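You operate a simulated robot arm through the tools that you are given. There is no shell and no other tool.

Carry out the task below with a simulated robot arm. There is one attempt and no reset: what you move stays moved.

Task
Turn the engine to the stroke on the lesson card and put its name block on the yellow pad.
Fine: the blocks are in the stand's red drawer; shut it again; turn on well into the stroke. Set down upright: what you pick out. Where these are worked on the way, their far stop is far enough and under half their travel is too little: red drawer.

Only the result counts: the job must be done as asked and must still hold three seconds after the hand-in. Knocking over, shifting, dropping, spilling or breaking anything else fails it.

Robot
A 7-joint arm with a fingered hand, fixed in place. Base frame: the origin is on the floor under the middle of its stand, x ahead of it, y to its left, z up. Readings come in mm, degrees, newtons and seconds.
With the tool pointing down near the work surface it reaches from about 380 to 720 mm from the base axis. Its first joint turns from -166.0 to 166.0 degrees. Payload 3.4 kg.
The TCP is the grasp point between the finger pads, 25 mm short of the fingertips. In the tool frame z runs along the fingers and y along their closing line. The gripper opens to 88 mm; its body begins 29 mm behind the TCP. The gripper is a hand of 3 fingers: y runs from the thumb to the fingers, the wrist lies at [-13, -106, -174] in the tool frame, and closing takes about 1.5 s.
Orientation is that of the tool frame in the base frame, as a unit quaternion [x, y, z, w]. With the fingers straight down and the wrist toward the robot, the tool's x, y and z point along [0, 1, 0], [1, 0, 0] and [0, 0, -1] of the base frame.

Tools
- The arm moves only by the tool step_arm. Its argument "rows" is a list of rows, each a list of 6 numbers: the shift along the tool's x, y, z in units of 50 mm (1.0 is 50 mm), then the turn, a rotation vector about the tool's x, y, z in units of 8 degrees (1.0 is 8 degrees). In form: [[dx, dy, dz, ax, ay, az], ...]. A call has 1 to 20 rows; each row shifts and turns the commanded pose from where the row before left it, along the tool's axes as they then stand. "claw" is the gripper command, from -1 (shut) to 1 (fully open), values between in proportion, set as the call begins (left out, the last holds). A call with a number of a shift or a turn outside -1 to 1 is refused whole. Rows are played at 5 a second. More than 50 mm and 8.6 degrees between two rows, or a gripper value outside its range, and nothing of the call is played. Where a pose cannot be reached the arm comes as near as it can. A force on the tool above 90 N (or 10 N above the force at the start of the call, whichever is more), or a blocked arm, ends the call early, and 0.2 s more pass. The fingers move at their own pace (about 72 mm/s each) and stop on an object; they squeeze with about 25 N. The grip force told is the motor's: it shows also when the fingers shut on nothing. Time passes only in rows, and 0.2 s behind the last, so rows that do not move let the fingers close. It gives the time, the measured TCP pose, the force on the tool (base axes), the opening and the grip force at its end, in the units of the frame above (readings bear some noise), with the torque about the TCP (base axes, N m) and any sound that the robot's microphone picked up.
- Cameras (640 x 400 px; columns grow to the right, rows downward): "scene" is now at [-21.3, 86.9, 1474.5]; the picture's right is [-0.88, -0.48, 0.00], its down [-0.36, 0.66, -0.66] and it looks along [0.32, -0.58, -0.75] (base axes); focal length 362 px, centre (320, 200). "wrist" rides on the gripper at [58, -85, -99] in the tool frame; the picture's right is [-0.67, 0.35, -0.66], its down [-0.69, -0.63, 0.37] and it looks along [-0.29, 0.69, 0.66] (tool axes); focal length 261 px, centre (320, 200). There is no depth. A picture from a camera that has moved, and an enlarged one, comes with that camera's place and axes in the base frame and with its lens.
- capture(camera): a new picture of that camera. The clock stands still meanwhile.
- lift_body(by): slides the trunk up (or, below 0, down) by that many mm; the arm and the scene camera ride with it, the base frame stays. It gives what a move gives, with no picture.
- move_fingers(index, middle, thumb_bend, thumb_turn): sets how far each is bent, from 0 (flat) to 1 (curled in); at 0.3 the hand is open as for a grip, at 0.7 the pads meet at the TCP. One left out holds its place. A second passes; each finger stops where it meets its share of the squeeze, and holds until it gets a number again. A gripper value or a shape takes the hand back. It gives what a move gives, with no picture; readings hold the bend of each and the force on the fingers (four entries, about 0 where the hand has none), thumb and palm. thumb_turn goes from beside the hand (0) to across from the fingers (1), as for a grip.
- set_grasp(shape): the hand has 3 fingers and takes this shape, open, in about a second: jaw (thumb against the fingers, like two jaws); tri (thumb and two fingers); tip (a fingertip pinch); poke (one finger out to press); point (the index stretched); flat (the hand flat); cup (the hand cupped); fist (a fist). The gripper value then closes the fingers along that shape, each until it touches; the sizes above hold for jaw. It gives what a move gives, with no picture.
- turn_head(pan, tilt): turns the head with the scene camera to pan (to the left, within 155 degrees either way) and tilt (down, from -29 to 69), counted from straight ahead of the robot. It gives what a move gives.
- close_up(camera, box): a new picture of the part [left, top, right, bottom] of that camera's present view, enlarged. The clock stands still meanwhile.
- hand_in(): hands the job in; it is judged then, once.

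Places have to be worked out from the pictures, the camera data and where the tool is seen. Open the gripper and draw the arm clear of the work before you hand the job in, unless the task says otherwise.

The tools are called after ">>>" as name(argument=value, ...) on one line, values as JSON. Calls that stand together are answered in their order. step_arm: Moves the arm, as the interface text tells. Its arguments: {"type":"object","properties":{"rows":{"type":"array","items":{"type":"array","items":{"type":"number"}}},"claw":{"type":"number"}},"required":["rows"]} The other tools are called the same way: lift_body (by) moves the trunk up or down; set_grasp (shape) gives the hand a shape; move_fingers (index, middle, thumb_bend, thumb_turn) moves the fingers one by one; turn_head (pan, tilt) turns the head that bears the scene camera; capture (camera) takes a picture; close_up (camera, box) takes an enlarged picture of a part of a camera's view; hand_in () hands the job in.

At the start:

```text
t: 0.0
position: [208.7, -344.9, 1101.9]
tcp_rot: [0.707, 0.707, 0.0, 0.0]
ft_force: [-0.3, -0.1, 0.3]
torque: [-0.04, 0.01, 0.01]
grip_width: 87.7
grasp_force: 0.0
shape: jaw
bend: [0.3, 0.3, 0.3, 0.98]
finger forces: [0.1, 0.0, 0.1, 0.0, 0.0, 0.1]
trunk travel left (down, up): [-500.0, 90.0]
head pan, tilt (commanded): [-61.3, 48.8]
```

scene: 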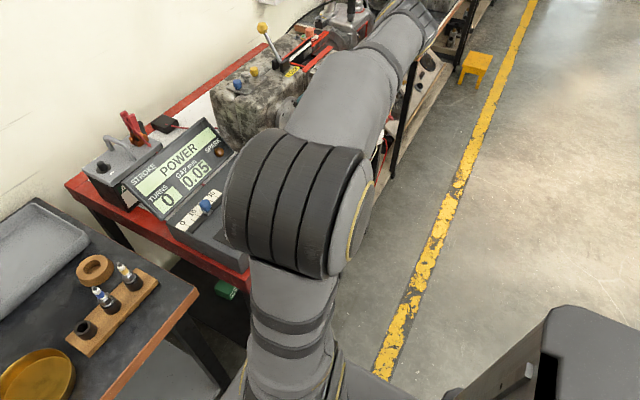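
wrist: 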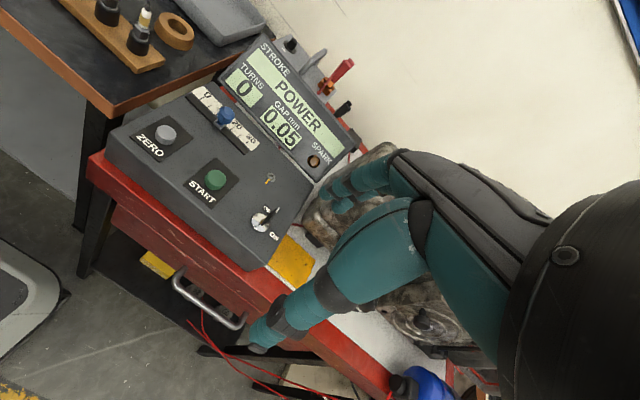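

I start by looking over the scene; the arm blocks much of the head camera's view, so I take both pictures fresh with enlargements.

>>> close_up(camera="scene", box=[60, 0, 380, 200])

>>> close_up(camera="wrist", box=[60, 0, 380, 200])

>>> close_up(camera="wrist", box=[100, 200, 420, 400])

```text
2.00 times, centred on (220, 100) of scene
camera zoom: at [-21.3, 86.9, 1474.5], right [-0.88, -0.48, 0.0], down [-0.36, 0.66, -0.66], along [0.32, -0.58, -0.75], focal length 725 px, centre (520, 400)
```

zoom: 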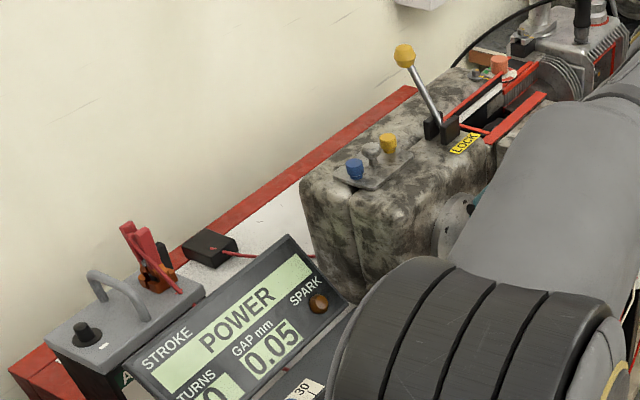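

```text
2.00 times, centred on (220, 100) of wrist
camera zoom: at [123.7, -287.3, 1201.8], right [0.35, -0.67, 0.66], down [-0.63, -0.69, -0.37], along [0.69, -0.29, -0.66], focal length 521 px, centre (520, 400)
```

zoom: 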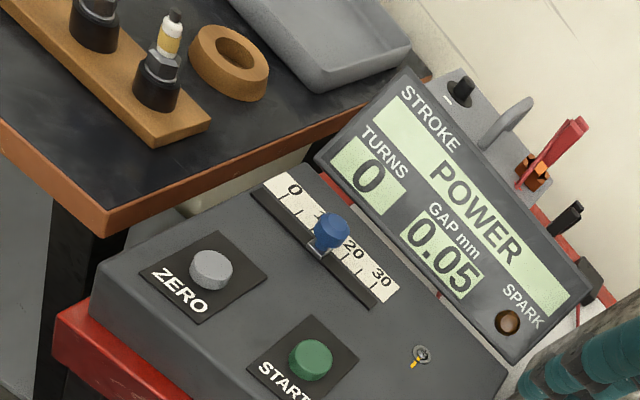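

```text
2.00 times, centred on (260, 300) of wrist
camera zoom: at [123.7, -287.3, 1201.8], right [0.35, -0.67, 0.66], down [-0.63, -0.69, -0.37], along [0.69, -0.29, -0.66], focal length 521 px, centre (440, 0)
```

zoom: 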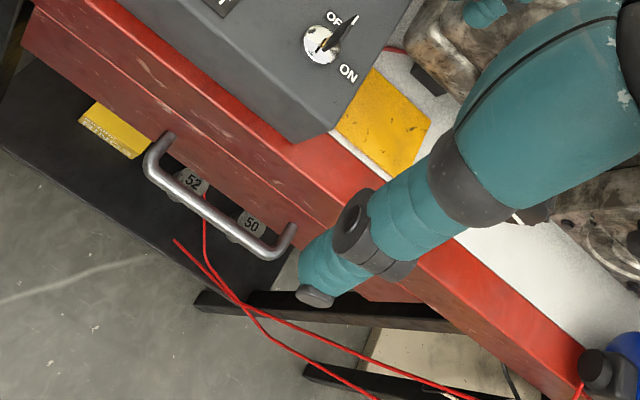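

The red stand with the tester panel, a yellow patch and a drawer handle is to the robot's right; I need the rest of the layout, so I turn the head around to look for the lesson card.

>>> turn_head(pan=-90, tilt=40)

>>> capture(camera="scene")

>>> turn_head(pan=-30, tilt=40)

>>> capture(camera="scene")

>>> turn_head(pan=30, tilt=40)

>>> capture(camera="scene")

```text
t: 0.9
position: [209.1, -345.0, 1101.5]
tcp_rot: [0.707, 0.707, 0.0, 0.0]
ft_force: [0.2, 0.3, -0.1]
torque: [0.01, -0.01, -0.03]
grip_width: 87.6
grasp_force: 0.0
shape: jaw
bend: [0.3, 0.3, 0.3, 0.98]
finger forces: [0.0, 0.0, 0.0, 0.0, 0.0, 0.1]
trunk travel left (down, up): [-500.0, 90.0]
head pan, tilt (commanded): [-90.0, 40.0]
```

```text
taken
camera scene: at [-58.7, 70.4, 1487.1], right [-1.0, 0.0, 0.0], down [0.0, 0.64, -0.77], along [0.0, -0.77, -0.64], focal length 362 px, centre (320, 200)
```

scene: 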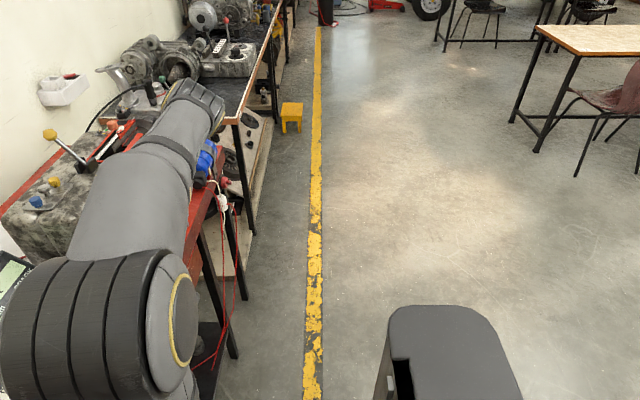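

```text
t: 2.2
position: [207.8, -345.9, 1102.6]
tcp_rot: [0.707, 0.707, 0.0, 0.001]
ft_force: [-0.1, -0.6, -0.4]
torque: [0.02, 0.0, 0.03]
grip_width: 87.9
grasp_force: 0.0
shape: jaw
bend: [0.3, 0.3, 0.3, 0.98]
finger forces: [0.0, 0.0, 0.0, 0.1, 0.0, 0.1]
trunk travel left (down, up): [-500.0, 90.0]
head pan, tilt (commanded): [-30.0, 40.0]
```

```text
taken
camera scene: at [14.9, 112.8, 1487.2], right [-0.5, -0.87, 0.0], down [-0.56, 0.32, -0.77], along [0.66, -0.38, -0.64], focal length 362 px, centre (320, 200)
```

scene: 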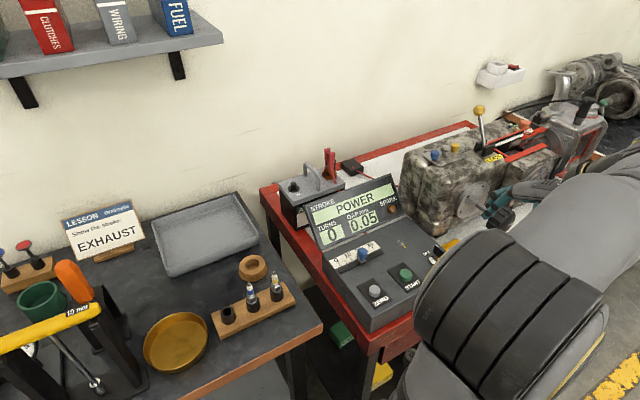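

```text
t: 3.5
position: [208.0, -345.0, 1102.6]
tcp_rot: [0.707, 0.707, 0.0, 0.0]
ft_force: [-0.3, 0.0, 0.1]
torque: [-0.04, 0.01, 0.0]
grip_width: 87.3
grasp_force: 0.1
shape: jaw
bend: [0.3, 0.3, 0.3, 0.98]
finger forces: [0.1, 0.0, 0.0, 0.1, 0.0, 0.0]
trunk travel left (down, up): [-500.0, 90.0]
head pan, tilt (commanded): [30.0, 40.0]
```

```text
taken
camera scene: at [15.0, 197.8, 1487.2], right [0.5, -0.87, 0.0], down [-0.56, -0.32, -0.77], along [0.66, 0.38, -0.64], focal length 362 px, centre (320, 200)
```

scene: 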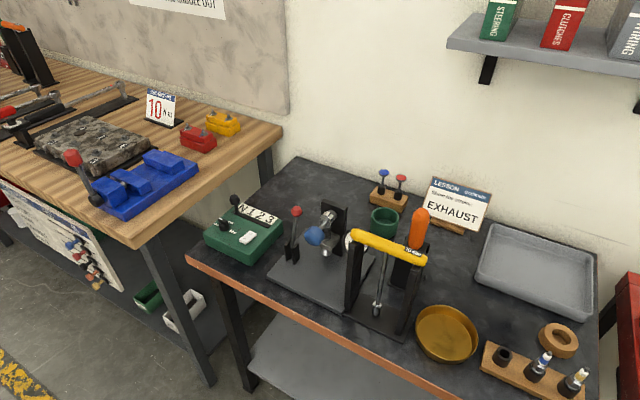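

The lesson card reads EXHAUST while the panel shows POWER. I'll enlarge the card and the engine to learn how the engine is turned.

>>> turn_head(pan=-30, tilt=40)

>>> close_up(camera="scene", box=[40, 180, 200, 280])

>>> close_up(camera="scene", box=[380, 80, 620, 260])

>>> close_up(camera="scene", box=[260, 140, 460, 265])

>>> close_up(camera="scene", box=[280, 240, 480, 400])

```text
t: 4.8
position: [208.3, -346.9, 1102.4]
tcp_rot: [0.707, 0.708, 0.0, 0.0]
ft_force: [0.4, 1.2, 0.2]
torque: [-0.05, 0.03, 0.03]
grip_width: 87.8
grasp_force: 0.0
shape: jaw
bend: [0.3, 0.3, 0.3, 0.98]
finger forces: [0.1, 0.0, 0.0, 0.1, 0.1, 0.0]
trunk travel left (down, up): [-500.0, 90.0]
head pan, tilt (commanded): [-30.0, 40.0]
```

```text
4.00 times, centred on (120, 230) of scene
camera zoom: at [14.9, 112.9, 1487.2], right [-0.5, -0.87, 0.0], down [-0.56, 0.32, -0.77], along [0.66, -0.38, -0.64], focal length 1449 px, centre (1120, 80)
```

zoom: 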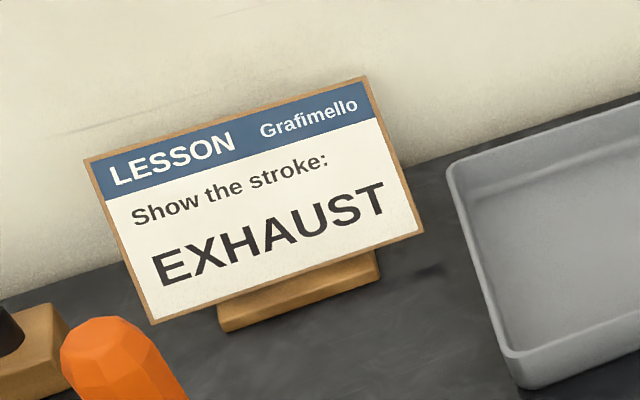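

```text
2.22 times, centred on (500, 170) of scene
camera zoom: at [14.9, 112.9, 1487.2], right [-0.5, -0.87, 0.0], down [-0.56, 0.32, -0.77], along [0.66, -0.38, -0.64], focal length 805 px, centre (-80, 267)
```

zoom: 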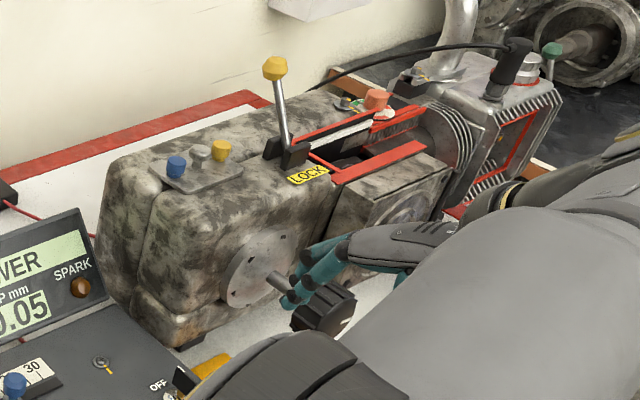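

```text
3.20 times, centred on (360, 202) of scene
camera zoom: at [14.9, 112.9, 1487.2], right [-0.5, -0.87, 0.0], down [-0.56, 0.32, -0.77], along [0.66, -0.38, -0.64], focal length 1160 px, centre (192, 192)
```

zoom: 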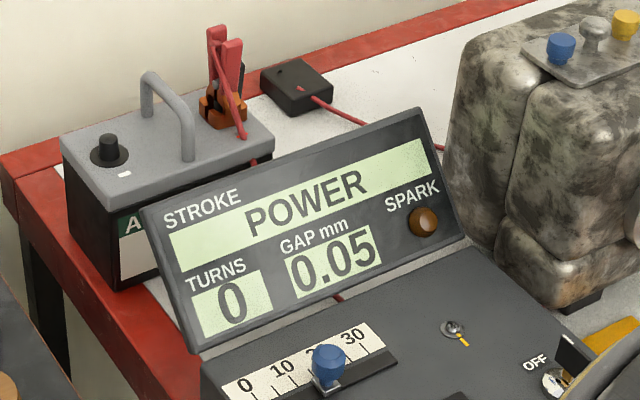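

```text
2.50 times, centred on (380, 320) of scene
camera zoom: at [14.9, 112.9, 1487.2], right [-0.5, -0.87, 0.0], down [-0.56, 0.32, -0.77], along [0.66, -0.38, -0.64], focal length 906 px, centre (170, -100)
```

zoom: 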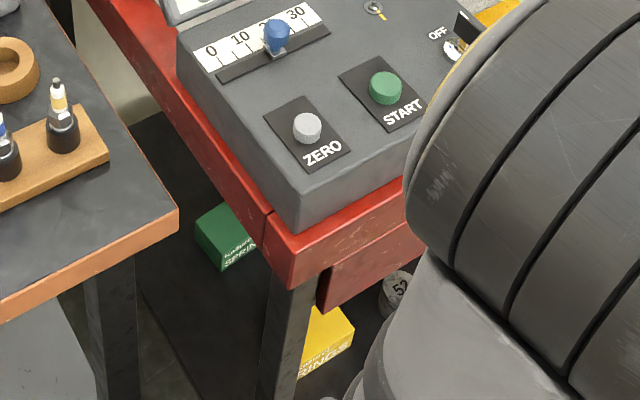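

The card asks for EXHAUST. The START button works out at about (334, -278, 887). I swing the hand to the left and away at height so the head camera can see the engine.

>>> step_arm(rows=[[0.9, 0.3, 0, 0, 0, 0], [0.9, 0.3, 0, 0, 0, 0], [0.9, 0.3, 0, 0, 0, 0], [0.9, 0.3, 0, 0, 0, 0], [0.9, 0.3, 0, 0, 0, 0], [0.9, 0.3, 0, 0, 0, 0], [0.9, 0.3, 0, 0, 0, 0], [0.9, 0.3, 0, 0, 0, 0]])

>>> turn_head(pan=-50, tilt=40)

>>> capture(camera="scene")

>>> capture(camera="wrist")

```text
t: 6.8
position: [331.9, -13.6, 1089.7]
tcp_rot: [0.742, 0.67, -0.01, -0.019]
ft_force: [0.4, 0.0, 0.0]
torque: [-0.06, 0.0, 0.01]
grip_width: 88.0
grasp_force: 0.1
shape: jaw
bend: [0.3, 0.3, 0.3, 0.98]
finger forces: [0.0, 0.0, 0.0, 0.1, 0.0, 0.1]
trunk travel left (down, up): [-500.0, 90.0]
head pan, tilt (commanded): [-30.0, 40.0]
stopped in row 8: the arm was blocked; the commanded pose is now the measured one
```

```text
t: 7.7
position: [331.5, -14.3, 1092.9]
tcp_rot: [0.742, 0.67, -0.008, -0.018]
ft_force: [-0.6, -0.1, -0.9]
torque: [0.0, 0.0, 0.01]
grip_width: 87.6
grasp_force: 0.0
shape: jaw
bend: [0.3, 0.3, 0.3, 0.98]
finger forces: [0.0, 0.1, 0.1, 0.1, 0.2, 0.0]
trunk travel left (down, up): [-500.0, 90.0]
head pan, tilt (commanded): [-50.0, 40.0]
```

```text
taken
camera scene: at [-4.1, 90.4, 1487.1], right [-0.77, -0.64, 0.0], down [-0.41, 0.49, -0.77], along [0.49, -0.59, -0.64], focal length 362 px, centre (320, 200)
```

scene: 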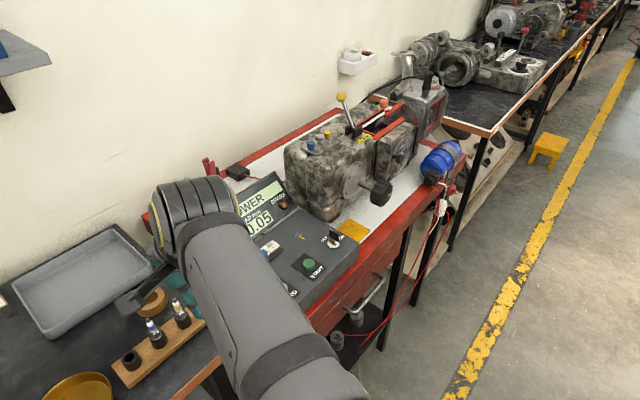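

```text
taken
camera wrist: at [257.6, 51.5, 1196.4], right [0.3, -0.71, 0.63], down [-0.71, -0.61, -0.35], along [0.64, -0.34, -0.69], focal length 261 px, centre (320, 200)
```

wrist: 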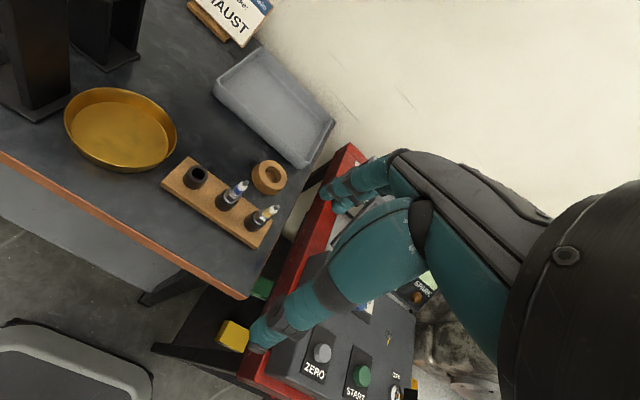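

Now the engine is in full view. I enlarge the engine, its crank knob, the lever and the drawer.

>>> close_up(camera="scene", box=[270, 80, 470, 205])

>>> close_up(camera="scene", box=[270, 170, 430, 270])

>>> close_up(camera="scene", box=[270, 250, 430, 350])

>>> close_up(camera="scene", box=[320, 80, 420, 142])

```text
3.20 times, centred on (370, 142) of scene
camera zoom: at [-4.1, 90.4, 1487.1], right [-0.77, -0.64, 0.0], down [-0.41, 0.49, -0.77], along [0.49, -0.59, -0.64], focal length 1160 px, centre (160, 384)
```

zoom: 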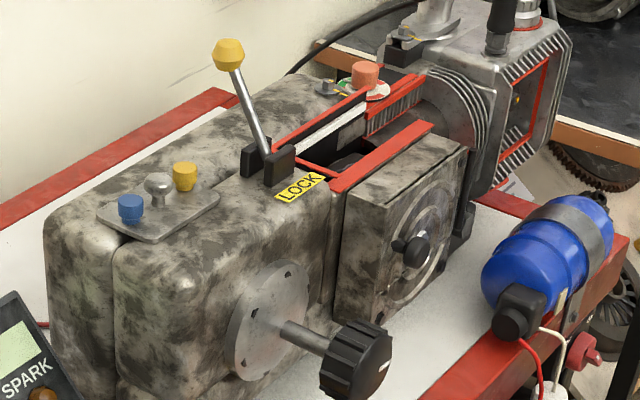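

```text
4.00 times, centred on (350, 220) of scene
camera zoom: at [-4.1, 90.4, 1487.1], right [-0.77, -0.64, 0.0], down [-0.41, 0.49, -0.77], along [0.49, -0.59, -0.64], focal length 1449 px, centre (200, 120)
```

zoom: 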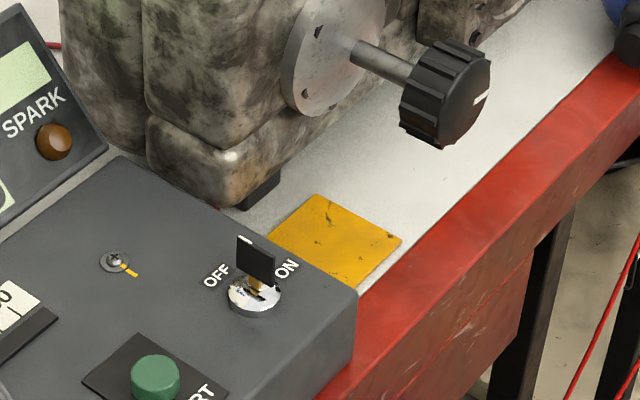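

```text
4.00 times, centred on (350, 300) of scene
camera zoom: at [-4.1, 90.4, 1487.1], right [-0.77, -0.64, 0.0], down [-0.41, 0.49, -0.77], along [0.49, -0.59, -0.64], focal length 1449 px, centre (200, -200)
```

zoom: 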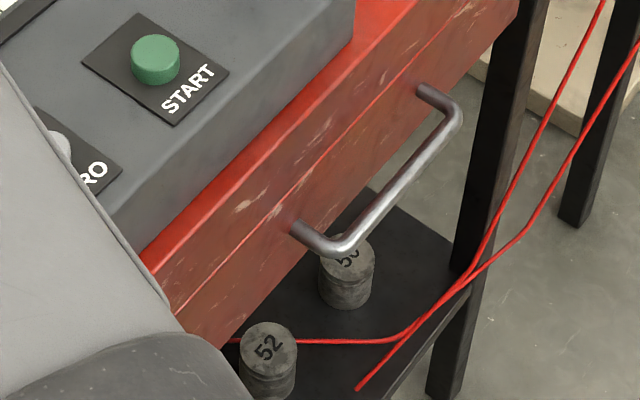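

```text
6.40 times, centred on (370, 111) of scene
camera zoom: at [-4.1, 90.4, 1487.1], right [-0.77, -0.64, 0.0], down [-0.41, 0.49, -0.77], along [0.49, -0.59, -0.64], focal length 2319 px, centre (0, 770)
```

zoom: 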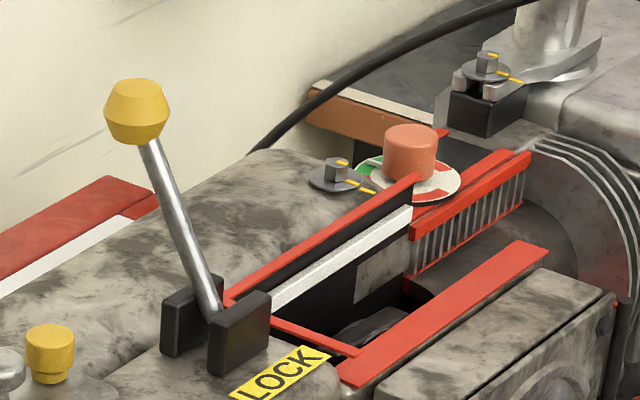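

The engine has a black crank knob on a shaft toward the robot, a lever marked LOCK, the drawer handle works out near (250, -418, 698), and the yellow pad spans about x 320–386, y -497…-423 at z 834. I lift the trunk 90 mm for a second viewpoint to triangulate the knob and lever.

>>> lift_body(by=90)

>>> close_up(camera="scene", box=[270, 110, 470, 235])

>>> close_up(camera="scene", box=[270, 180, 430, 280])

>>> close_up(camera="scene", box=[270, 260, 430, 360])

```text
t: 8.9
position: [332.2, -12.1, 1183.2]
tcp_rot: [0.743, 0.67, -0.007, -0.016]
ft_force: [-0.5, 0.1, -0.2]
torque: [0.04, 0.02, -0.02]
grip_width: 87.8
grasp_force: 0.1
shape: jaw
bend: [0.3, 0.3, 0.3, 0.98]
finger forces: [0.0, 0.0, 0.0, 0.1, 0.0, 0.0]
trunk travel left (down, up): [-590.0, 0.0]
head pan, tilt (commanded): [-50.0, 40.0]
```

```text
3.20 times, centred on (370, 172) of scene
camera zoom: at [-4.1, 90.4, 1577.1], right [-0.77, -0.64, 0.0], down [-0.41, 0.49, -0.77], along [0.49, -0.59, -0.64], focal length 1160 px, centre (160, 288)
```

zoom: 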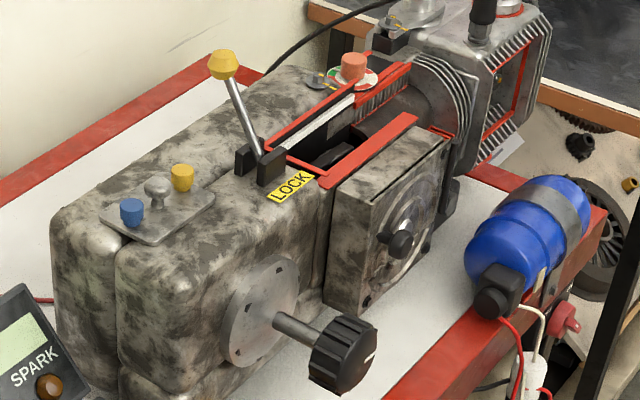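

```text
4.00 times, centred on (350, 230) of scene
camera zoom: at [-4.1, 90.4, 1577.1], right [-0.77, -0.64, 0.0], down [-0.41, 0.49, -0.77], along [0.49, -0.59, -0.64], focal length 1449 px, centre (200, 80)
```

zoom: 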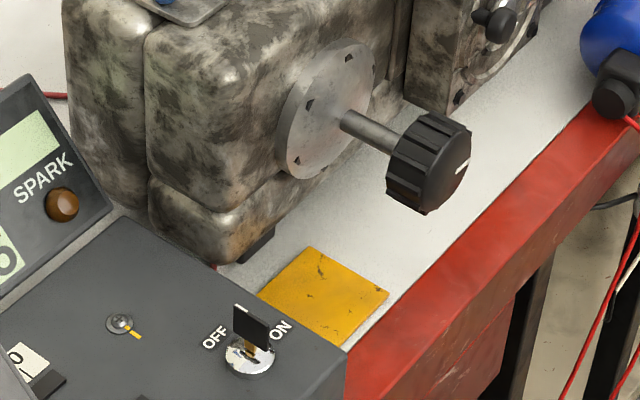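

```text
4.00 times, centred on (350, 310) of scene
camera zoom: at [-4.1, 90.4, 1577.1], right [-0.77, -0.64, 0.0], down [-0.41, 0.49, -0.77], along [0.49, -0.59, -0.64], focal length 1449 px, centre (200, -240)
```

zoom: 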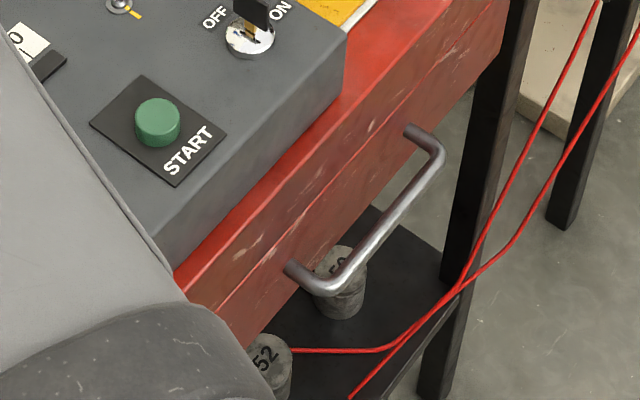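

The crank knob works out near (308–340, -524, 938) with its axis along x, and the lever leans left over the engine. I bring the hand back toward the drawer side at height before reorienting it.

>>> step_arm(rows=[[-0.86, -0.22, 0, 0, 0, 0], [-0.86, -0.22, 0, 0, 0, 0], [-0.86, -0.22, 0, 0, 0, 0], [-0.86, -0.22, 0, 0, 0, 0], [-0.86, -0.22, 0, 0, 0, 0], [-0.86, -0.22, 0, 0, 0, 0], [-0.86, -0.22, 0, 0, 0, 0], [-0.86, -0.22, 0, 0, 0, 0], [0, 0, 0, 0, 0, 0]])

```text
t: 10.9
position: [208.9, -345.3, 1185.1]
tcp_rot: [0.742, 0.67, -0.007, -0.015]
ft_force: [0.3, -0.2, 0.4]
torque: [0.02, -0.02, 0.0]
grip_width: 87.8
grasp_force: 0.2
shape: jaw
bend: [0.3, 0.3, 0.3, 0.98]
finger forces: [0.0, 0.1, 0.0, 0.0, 0.0, 0.0]
trunk travel left (down, up): [-590.0, 0.0]
head pan, tilt (commanded): [-50.0, 40.0]
```

I start turning the hand toward the horizontal, thumb-on-top pose for the drawer handle, half of the way first, to check that the wrist can do it.

>>> step_arm(rows=[[0, 0, 0, 0, -0.7, -0.7], [0, 0, 0, 0, -0.7, -0.7], [0, 0, 0, 0, -0.7, -0.7], [0, 0, 0, 0, -0.7, -0.7], [0, 0, 0, 0, -0.7, -0.7], [0, 0, 0, 0, -0.7, -0.7], [0, 0, 0, 0, -0.7, -0.7], [0, 0, 0, 0, -0.7, -0.7], [0, 0, 0, 0, -0.7, -0.7], [0, 0, 0, 0, -0.7, -0.7], [0, 0, 0, 0, 0, 0]])

```text
t: 13.3
position: [213.7, -344.6, 1179.9]
tcp_rot: [0.253, 0.866, -0.346, 0.259]
ft_force: [0.5, 0.5, -0.5]
torque: [-0.01, -0.01, -0.01]
grip_width: 87.6
grasp_force: 0.1
shape: jaw
bend: [0.3, 0.3, 0.3, 0.98]
finger forces: [0.0, 0.0, 0.0, 0.0, 0.1, 0.0]
trunk travel left (down, up): [-590.0, 0.0]
head pan, tilt (commanded): [-50.0, 40.0]
```

The wrist follows well. I complete the turn.

>>> step_arm(rows=[[0, 0, 0, 0, -0.7, -0.7], [0, 0, 0, 0, -0.7, -0.7], [0, 0, 0, 0, -0.7, -0.7], [0, 0, 0, 0, -0.7, -0.7], [0, 0, 0, 0, -0.7, -0.7], [0, 0, 0, 0, -0.7, -0.7], [0, 0, 0, 0, -0.7, -0.7], [0, 0, 0, 0, -0.7, -0.7], [0, 0, 0, 0, -0.7, -0.7], [0, 0, 0, 0, -0.7, -0.7], [0, 0, 0, 0, -0.7, -0.7], [0, 0, 0, 0, -0.7, -0.7], [0, 0, 0, 0, 0, 0]])

>>> capture(camera="scene")

>>> capture(camera="wrist")

```text
t: 13.9
position: [215.9, -345.0, 1162.7]
tcp_rot: [0.138, 0.871, -0.401, 0.249]
ft_force: [0.1, -0.5, 0.3]
torque: [0.04, -0.01, 0.0]
grip_width: 87.6
grasp_force: 0.1
shape: jaw
bend: [0.3, 0.3, 0.3, 0.98]
finger forces: [0.1, 0.0, 0.0, 0.1, 0.0, 0.0]
trunk travel left (down, up): [-590.0, 0.0]
head pan, tilt (commanded): [-50.0, 40.0]
stopped in row 2: the arm was blocked; the commanded pose is now the measured one
```

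```text
taken
camera scene: at [-3.7, 90.4, 1575.0], right [-0.77, -0.64, 0.0], down [-0.41, 0.49, -0.77], along [0.49, -0.59, -0.64], focal length 362 px, centre (320, 200)
```

scene: 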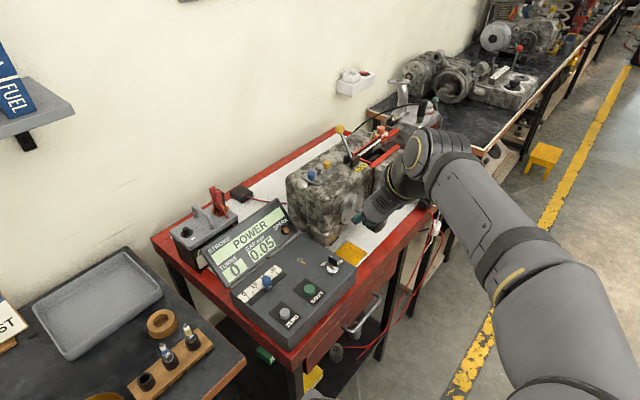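

```text
taken
camera wrist: at [98.9, -321.5, 1240.7], right [0.5, 0.7, 0.51], down [0.42, -0.71, 0.57], along [0.76, -0.07, -0.65], focal length 261 px, centre (320, 200)
```

wrist: 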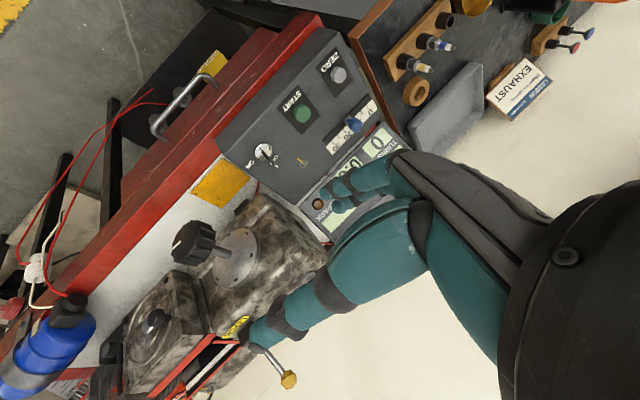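

The turn was blocked partway (probably a wrist limit), so I return to the tool-down pose and will instead try the plain pitch-up with the thumb below.

>>> step_arm(rows=[[0, 0, 0, -0.143, 0.608, 0.686], [0, 0, 0, -0.143, 0.608, 0.686], [0, 0, 0, -0.143, 0.608, 0.686], [0, 0, 0, -0.143, 0.608, 0.686], [0, 0, 0, -0.143, 0.608, 0.686], [0, 0, 0, -0.143, 0.608, 0.686], [0, 0, 0, -0.143, 0.608, 0.686], [0, 0, 0, -0.143, 0.608, 0.686], [0, 0, 0, -0.143, 0.608, 0.686], [0, 0, 0, -0.143, 0.608, 0.686], [0, 0, 0, -0.143, 0.608, 0.686], [0, 0, 0, -0.143, 0.608, 0.686], [0, 0, 0, 0, 0, 0]])

>>> step_arm(rows=[[0, 0, 0, -1, 0, 0], [0, 0, 0, -1, 0, 0], [0, 0, 0, -1, 0, 0], [0, 0, 0, -1, 0, 0], [0, 0, 0, -1, 0, 0], [0, 0, 0, -1, 0, 0], [0, 0, 0, 0, 0, 0]])

>>> capture(camera="scene")

```text
t: 16.7
position: [216.7, -347.1, 1165.7]
tcp_rot: [0.708, 0.706, 0.005, 0.003]
ft_force: [1.1, 0.2, 0.2]
torque: [0.02, 0.02, -0.02]
grip_width: 87.8
grasp_force: 0.0
shape: jaw
bend: [0.3, 0.3, 0.3, 0.98]
finger forces: [0.0, 0.0, 0.0, 0.1, 0.0, 0.0]
trunk travel left (down, up): [-590.0, 0.0]
head pan, tilt (commanded): [-50.0, 40.0]
```

```text
t: 17.6
position: [235.1, -338.8, 1157.8]
tcp_rot: [0.686, 0.716, 0.061, 0.109]
ft_force: [-0.2, -0.2, 0.3]
torque: [0.01, 0.01, -0.02]
grip_width: 87.8
grasp_force: 0.1
shape: jaw
bend: [0.3, 0.3, 0.3, 0.98]
finger forces: [0.0, 0.1, 0.0, 0.0, 0.0, 0.0]
trunk travel left (down, up): [-590.0, 0.0]
head pan, tilt (commanded): [-50.0, 40.0]
stopped in row 4: the arm was blocked; the commanded pose is now the measured one
```

```text
taken
camera scene: at [-3.7, 90.4, 1577.1], right [-0.77, -0.64, 0.0], down [-0.41, 0.49, -0.77], along [0.49, -0.59, -0.64], focal length 362 px, centre (320, 200)
```

scene: 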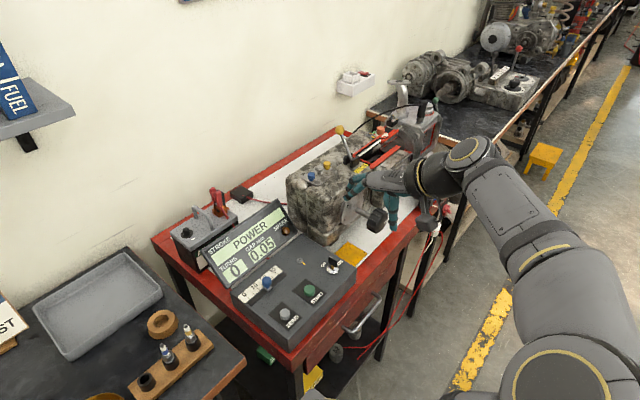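

The pitch stops after about 15°; I look closely at the hand and wrist geometry to understand which way it can turn.

>>> close_up(camera="scene", box=[320, 110, 560, 260])

>>> capture(camera="wrist")

```text
2.67 times, centred on (440, 185) of scene
camera zoom: at [-3.7, 90.4, 1577.1], right [-0.77, -0.64, 0.0], down [-0.41, 0.49, -0.77], along [0.49, -0.59, -0.64], focal length 966 px, centre (0, 240)
```

zoom: 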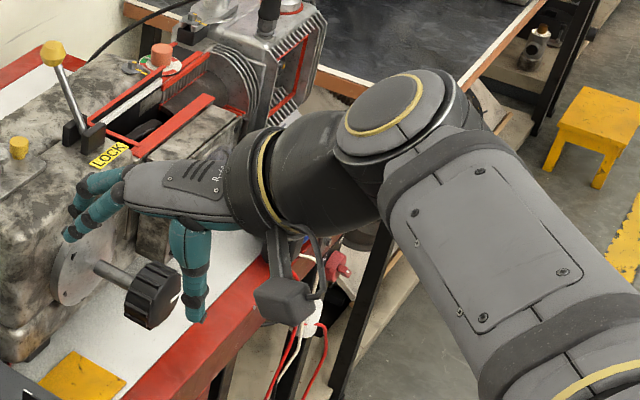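

```text
taken
camera wrist: at [127.0, -278.3, 1230.0], right [0.2, -0.61, 0.77], down [-0.5, -0.74, -0.45], along [0.84, -0.29, -0.45], focal length 261 px, centre (320, 200)
```

wrist: 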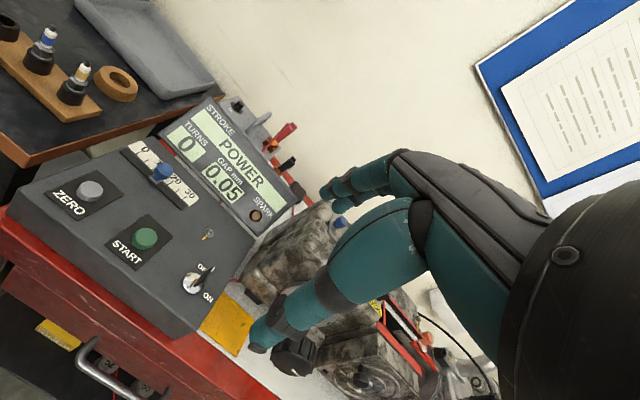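

The fingers sit at about 45° to the wrist axis, so rolling about that axis is what gives the thumb-on-top pose; the negative roll hit its limit, so I try the positive roll.

>>> step_arm(rows=[[0, 0, 0, 0, 0.59, 0.762], [0, 0, 0, 0, 0.59, 0.762], [0, 0, 0, 0, 0.59, 0.762], [0, 0, 0, 0, 0.59, 0.762], [0, 0, 0, 0, 0.59, 0.762], [0, 0, 0, 0, 0.59, 0.762], [0, 0, 0, 0, 0.59, 0.762], [0, 0, 0, 0, 0.59, 0.762], [0, 0, 0, 0, 0.59, 0.762], [0, 0, 0, 0, 0.59, 0.762], [0, 0, 0, 0, 0.59, 0.762], [0, 0, 0, 0, 0.59, 0.762], [0, 0, 0, 0, 0, 0]])

>>> step_arm(rows=[[0, 0, 0, 0, 0.59, 0.762], [0, 0, 0, 0, 0.59, 0.762], [0, 0, 0, 0, 0.59, 0.762], [0, 0, 0, 0, 0.59, 0.762], [0, 0, 0, 0, 0.59, 0.762], [0, 0, 0, 0, 0.59, 0.762], [0, 0, 0, 0, 0.59, 0.762], [0, 0, 0, 0, 0.59, 0.762], [0, 0, 0, 0, 0.59, 0.762], [0, 0, 0, 0, 0.59, 0.762], [0, 0, 0, 0, 0.59, 0.762], [0, 0, 0, 0, 0.59, 0.762], [0, 0, 0, 0, 0, 0]])

>>> capture(camera="scene")

>>> capture(camera="wrist")

```text
t: 20.4
position: [234.2, -338.9, 1156.9]
tcp_rot: [0.854, 0.151, 0.414, -0.277]
ft_force: [0.7, -0.1, -0.8]
torque: [0.01, 0.01, 0.0]
grip_width: 87.6
grasp_force: 0.1
shape: jaw
bend: [0.3, 0.3, 0.3, 0.98]
finger forces: [0.0, 0.0, 0.1, 0.1, 0.1, 0.0]
trunk travel left (down, up): [-590.0, 0.0]
head pan, tilt (commanded): [-50.0, 40.0]
```

```text
t: 23.2
position: [234.3, -340.0, 1157.1]
tcp_rot: [-0.495, 0.506, -0.505, 0.495]
ft_force: [-0.1, -0.2, 0.2]
torque: [0.02, 0.01, -0.01]
grip_width: 87.6
grasp_force: 0.1
shape: jaw
bend: [0.3, 0.3, 0.3, 0.98]
finger forces: [0.1, 0.0, 0.0, 0.0, 0.0, 0.1]
trunk travel left (down, up): [-590.0, 0.0]
head pan, tilt (commanded): [-50.0, 40.0]
```

```text
taken
camera scene: at [-4.1, 90.3, 1577.1], right [-0.77, -0.64, 0.0], down [-0.41, 0.49, -0.77], along [0.49, -0.59, -0.64], focal length 362 px, centre (320, 200)
```

scene: 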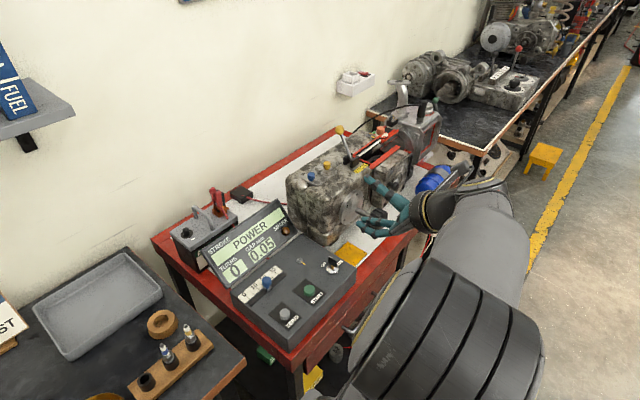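

```text
taken
camera wrist: at [133.9, -394.3, 1243.9], right [-0.64, 0.69, -0.35], down [0.38, 0.68, 0.63], along [0.67, 0.27, -0.69], focal length 261 px, centre (320, 200)
```

wrist: 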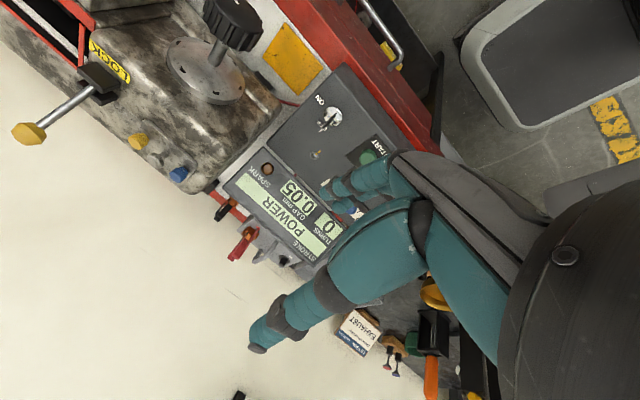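

The thumb-on-top forward pose is reached (tool z along +x, y down). Now I line the hand up with the knob axis, standing off in x, and lower the trunk.

>>> step_arm(rows=[[0.92, 0, 0, 0, 0, 0], [0.92, 0, 0, 0, 0, 0], [0.92, 0, 0, 0, 0, 0], [0.92, 0, 0, 0, 0, 0], [0, 0, 0, 0, 0, 0]])

>>> lift_body(by=-190)

>>> turn_head(pan=-60, tilt=45)

>>> capture(camera="scene")

>>> capture(camera="wrist")

```text
t: 24.4
position: [230.3, -523.1, 1157.0]
tcp_rot: [-0.495, 0.507, -0.504, 0.494]
ft_force: [-0.1, -0.9, 0.5]
torque: [0.0, 0.0, 0.01]
grip_width: 88.0
grasp_force: 0.0
shape: jaw
bend: [0.3, 0.3, 0.3, 0.98]
finger forces: [0.0, 0.1, 0.0, 0.0, 0.0, 0.1]
trunk travel left (down, up): [-590.0, 0.0]
head pan, tilt (commanded): [-50.0, 40.0]
```

```text
t: 26.4
position: [230.2, -524.4, 968.8]
tcp_rot: [-0.495, 0.506, -0.505, 0.494]
ft_force: [0.5, 0.6, 0.7]
torque: [0.0, -0.01, -0.02]
grip_width: 87.7
grasp_force: 0.0
shape: jaw
bend: [0.3, 0.3, 0.3, 0.98]
finger forces: [0.1, 0.0, 0.0, 0.1, 0.0, 0.1]
trunk travel left (down, up): [-400.0, 190.0]
head pan, tilt (commanded): [-50.0, 40.0]
```

```text
t: 27.2
position: [230.1, -523.0, 969.2]
tcp_rot: [-0.495, 0.506, -0.504, 0.494]
ft_force: [-0.7, -0.1, 0.3]
torque: [-0.03, -0.02, 0.01]
grip_width: 87.9
grasp_force: 0.1
shape: jaw
bend: [0.3, 0.3, 0.3, 0.98]
finger forces: [0.1, 0.0, 0.1, 0.1, 0.0, 0.0]
trunk travel left (down, up): [-400.0, 190.0]
head pan, tilt (commanded): [-60.0, 45.0]
```

```text
taken
camera scene: at [-18.0, 84.9, 1379.9], right [-0.87, -0.5, 0.0], down [-0.35, 0.61, -0.71], along [0.35, -0.61, -0.71], focal length 362 px, centre (320, 200)
```

scene: 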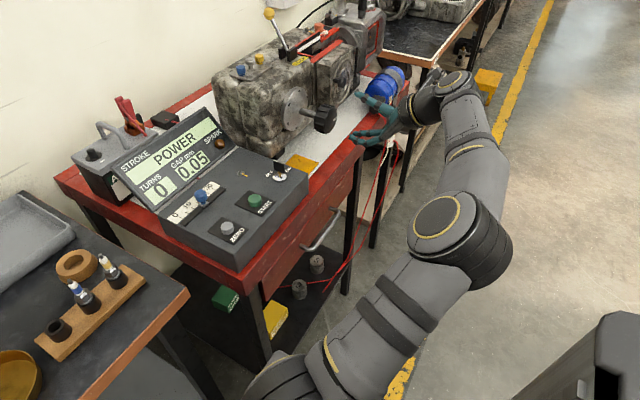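

```text
taken
camera wrist: at [129.6, -578.6, 1054.1], right [-0.64, 0.68, -0.35], down [0.38, 0.68, 0.63], along [0.67, 0.27, -0.7], focal length 261 px, centre (320, 200)
```

wrist: 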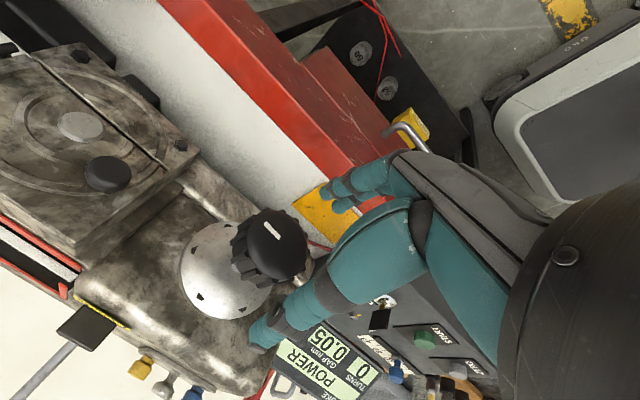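

Now both cameras see the knob. I enlarge both to place it precisely relative to the hand.

>>> close_up(camera="wrist", box=[160, 180, 400, 330])

>>> close_up(camera="scene", box=[260, 60, 420, 160])

```text
2.67 times, centred on (280, 255) of wrist
camera zoom: at [129.6, -578.6, 1054.1], right [-0.64, 0.68, -0.35], down [0.38, 0.68, 0.63], along [0.67, 0.27, -0.7], focal length 695 px, centre (427, 53)
```

zoom: 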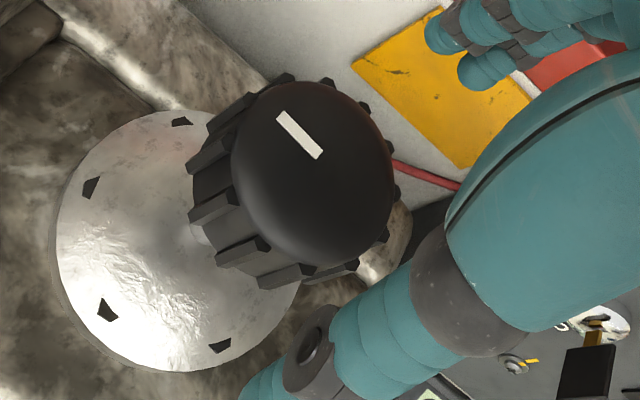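

```text
4.00 times, centred on (340, 110) of scene
camera zoom: at [-18.0, 84.9, 1379.9], right [-0.87, -0.5, 0.0], down [-0.35, 0.61, -0.71], along [0.35, -0.61, -0.71], focal length 1449 px, centre (240, 560)
```

zoom: 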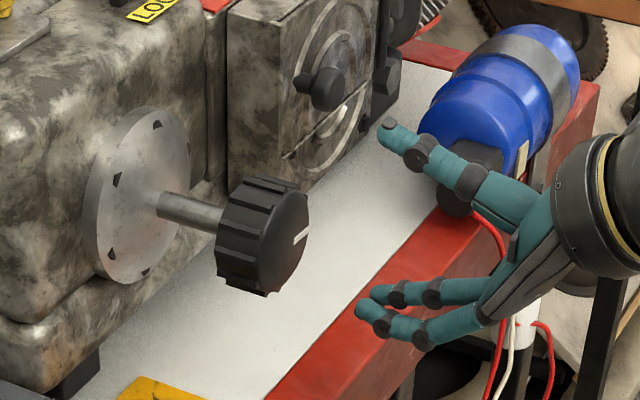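

The knob's front centre works out at about (305, -521, 942), and its ribs run back to about x 340. I lower 27 mm to its axis and move forward with the hand open around it.

>>> step_arm(rows=[[-0.02, 0.53, 0, 0, -0.15, 0], [0, 0, 0, 0, 0, 0]], claw=1)

>>> step_arm(rows=[[0, 0, 0.6, 0, 0, 0], [0, 0, 0.6, 0, 0, 0], [0, 0, 0.6, 0, 0, 0], [0, 0, 0, 0, 0, 0]])

>>> close_up(camera="scene", box=[260, 60, 420, 160])

>>> capture(camera="wrist")

```text
t: 27.8
position: [230.3, -521.9, 941.0]
tcp_rot: [-0.5, 0.501, -0.5, 0.499]
ft_force: [0.5, 0.8, 0.2]
torque: [-0.01, -0.02, -0.01]
grip_width: 87.8
grasp_force: 0.1
shape: jaw
bend: [0.3, 0.3, 0.3, 0.98]
finger forces: [0.0, 0.1, 0.0, 0.0, 0.0, 0.0]
trunk travel left (down, up): [-400.0, 190.0]
head pan, tilt (commanded): [-60.0, 45.0]
```

```text
t: 28.8
position: [319.9, -523.0, 941.7]
tcp_rot: [-0.5, 0.501, -0.5, 0.5]
ft_force: [-3.2, 0.3, -2.6]
torque: [0.0, 0.04, -0.02]
grip_width: 87.8
grasp_force: 0.1
shape: jaw
bend: [0.29, 0.3, 0.3, 0.98]
finger forces: [4.2, 0.0, 0.0, 0.0, 0.0, 0.0]
trunk travel left (down, up): [-400.0, 190.0]
head pan, tilt (commanded): [-60.0, 45.0]
```

```text
4.00 times, centred on (340, 110) of scene
camera zoom: at [-18.3, 84.5, 1379.9], right [-0.87, -0.5, 0.0], down [-0.35, 0.61, -0.71], along [0.35, -0.61, -0.71], focal length 1449 px, centre (240, 560)
```

zoom: 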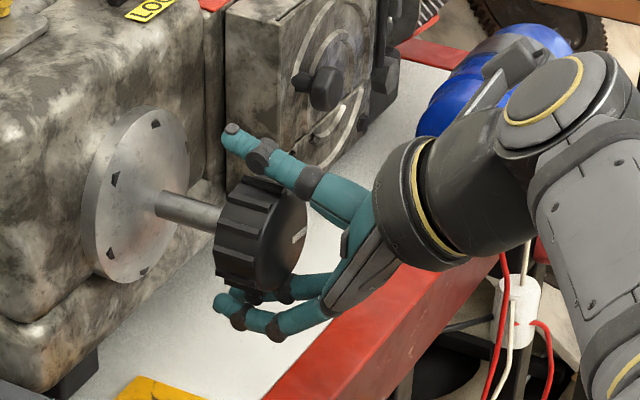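

```text
taken
camera wrist: at [219.7, -579.9, 1027.1], right [-0.65, 0.67, -0.35], down [0.37, 0.68, 0.63], along [0.66, 0.28, -0.7], focal length 261 px, centre (320, 200)
```

wrist: 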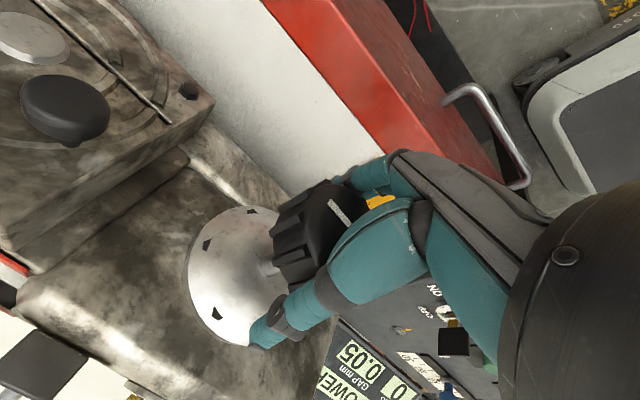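

The index finger just touches the knob's underside (4 N), so I ease the hand down about 6 mm and then close the grip.

>>> step_arm(rows=[[0, 0.12, -0.06, 0, 0, 0], [0, 0, 0, 0, 0, 0]])

>>> step_arm(rows=[[0, 0, 0, 0, 0, 0], [0, 0, 0, 0, 0, 0], [0, 0, 0, 0, 0, 0], [0, 0, 0, 0, 0, 0], [0, 0, 0, 0, 0, 0], [0, 0, 0, 0, 0, 0], [0, 0, 0, 0, 0, 0], [0, 0, 0, 0, 0, 0]], claw=-1)

>>> close_up(camera="scene", box=[260, 60, 420, 160])

```text
t: 29.4
position: [316.8, -521.9, 936.6]
tcp_rot: [-0.5, 0.501, -0.5, 0.499]
ft_force: [1.0, 0.4, 3.9]
torque: [-0.04, 0.09, 0.02]
grip_width: 88.1
grasp_force: 0.1
shape: jaw
bend: [0.3, 0.3, 0.29, 0.97]
finger forces: [0.0, 0.0, 0.0, 0.0, 3.1, 0.0]
trunk travel left (down, up): [-400.0, 190.0]
head pan, tilt (commanded): [-60.0, 45.0]
```

```text
t: 31.2
position: [317.1, -520.8, 936.9]
tcp_rot: [-0.5, 0.5, -0.5, 0.499]
ft_force: [9.8, -3.9, 12.8]
torque: [0.04, 0.85, 0.04]
grip_width: 53.2
grasp_force: 25.0
shape: jaw
bend: [0.74, 0.46, 0.53, 0.97]
finger forces: [18.2, 9.6, 0.0, 0.1, 42.9, 0.0]
trunk travel left (down, up): [-400.0, 190.0]
head pan, tilt (commanded): [-60.0, 45.0]
```

```text
4.00 times, centred on (340, 110) of scene
camera zoom: at [-17.3, 85.5, 1379.9], right [-0.87, -0.5, 0.0], down [-0.35, 0.61, -0.71], along [0.35, -0.61, -0.71], focal length 1449 px, centre (240, 560)
```

zoom: 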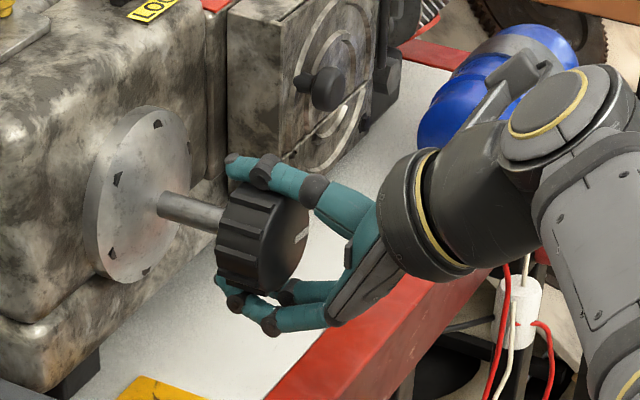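

The knob is held (thumb 43 N against index and middle). I try a small clockwise turn about its axis and watch the panel and the white mark.

>>> step_arm(rows=[[0, 0, 0, 0, 0, 0.6], [0, 0, 0, 0, 0, 0.6], [0, 0, 0, 0, 0, 0.6], [0, 0, 0, 0, 0, 0.6], [0, 0, 0, 0, 0, 0.6], [0, 0, 0, 0, 0, 0]])

>>> capture(camera="scene")

>>> close_up(camera="scene", box=[260, 60, 420, 160])

```text
t: 32.6
position: [316.9, -521.2, 934.5]
tcp_rot: [-0.384, 0.594, -0.384, 0.593]
ft_force: [8.1, -0.7, 10.9]
torque: [0.01, 0.64, 0.3]
grip_width: 52.8
grasp_force: 25.0
shape: jaw
bend: [0.74, 0.47, 0.53, 0.99]
finger forces: [18.0, 10.2, 0.1, 0.0, 39.6, 0.0]
trunk travel left (down, up): [-400.0, 190.0]
head pan, tilt (commanded): [-60.0, 45.0]
```

```text
taken
camera scene: at [-17.4, 85.8, 1379.9], right [-0.87, -0.5, 0.0], down [-0.35, 0.61, -0.71], along [0.35, -0.61, -0.71], focal length 362 px, centre (320, 200)
```

scene: 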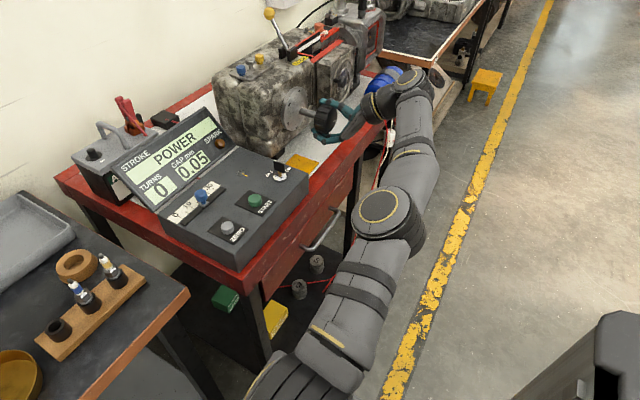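

```text
4.00 times, centred on (340, 110) of scene
camera zoom: at [-17.4, 85.8, 1379.9], right [-0.87, -0.5, 0.0], down [-0.35, 0.61, -0.71], along [0.35, -0.61, -0.71], focal length 1449 px, centre (240, 560)
```

zoom: 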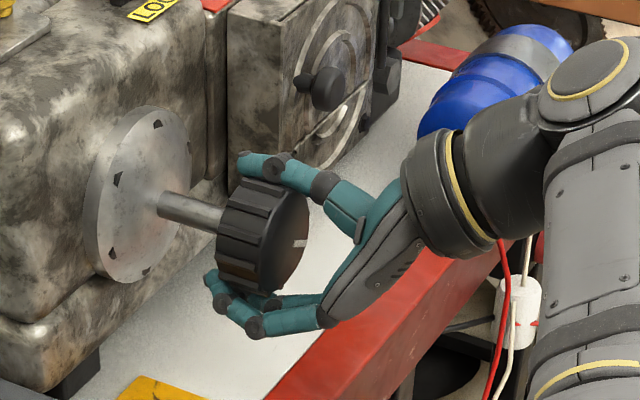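

The white mark moved with the hand and there is almost no resisting torque, so the crank turns freely (not locked). I continue clockwise.

>>> step_arm(rows=[[0, 0, 0, 0, 0, 0.7], [0, 0, 0, 0, 0, 0.7], [0, 0, 0, 0, 0, 0.7], [0, 0, 0, 0, 0, 0.7], [0, 0, 0, 0, 0, 0.7], [0, 0, 0, 0, 0, 0.7], [0, 0, 0, 0, 0, 0]])

>>> capture(camera="scene")

>>> close_up(camera="scene", box=[260, 60, 420, 160])

```text
t: 34.2
position: [288.2, -485.4, 934.7]
tcp_rot: [-0.212, 0.676, -0.213, 0.673]
ft_force: [-11.4, 10.5, -0.3]
torque: [-0.07, 0.0, 0.1]
grip_width: 18.1
grasp_force: 24.7
shape: jaw
bend: [0.76, 0.75, 0.74, 1.0]
finger forces: [0.1, 0.1, 0.0, 0.0, 16.8, 0.1]
out of reach, approached as far as the arm can: row 1, 2, 3, 4, 5
trunk travel left (down, up): [-400.0, 190.0]
head pan, tilt (commanded): [-60.0, 45.0]
```

```text
taken
camera scene: at [-20.1, 86.7, 1379.6], right [-0.87, -0.5, 0.0], down [-0.35, 0.61, -0.71], along [0.35, -0.61, -0.71], focal length 362 px, centre (320, 200)
```

scene: 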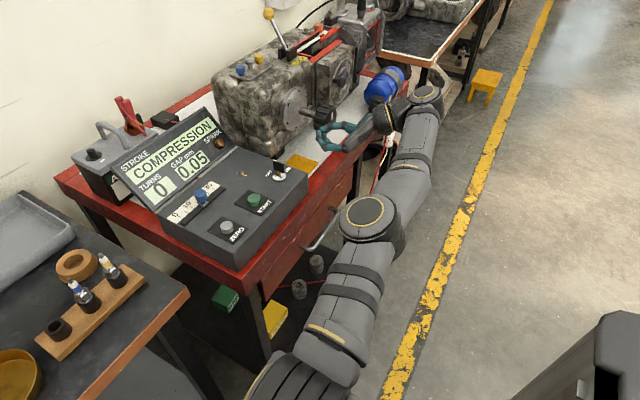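

```text
4.00 times, centred on (340, 110) of scene
camera zoom: at [-20.1, 86.7, 1379.6], right [-0.87, -0.5, 0.0], down [-0.35, 0.61, -0.71], along [0.35, -0.61, -0.71], focal length 1449 px, centre (240, 560)
```

zoom: 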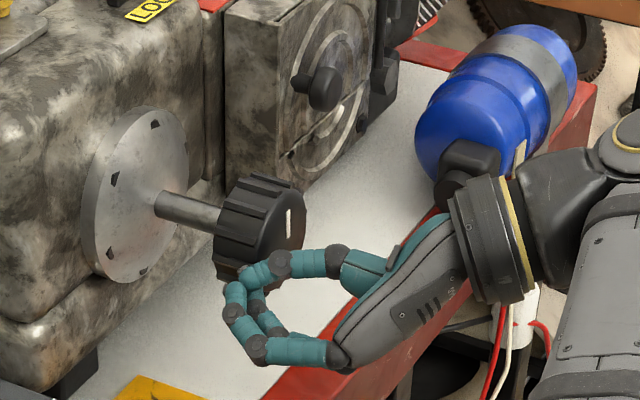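

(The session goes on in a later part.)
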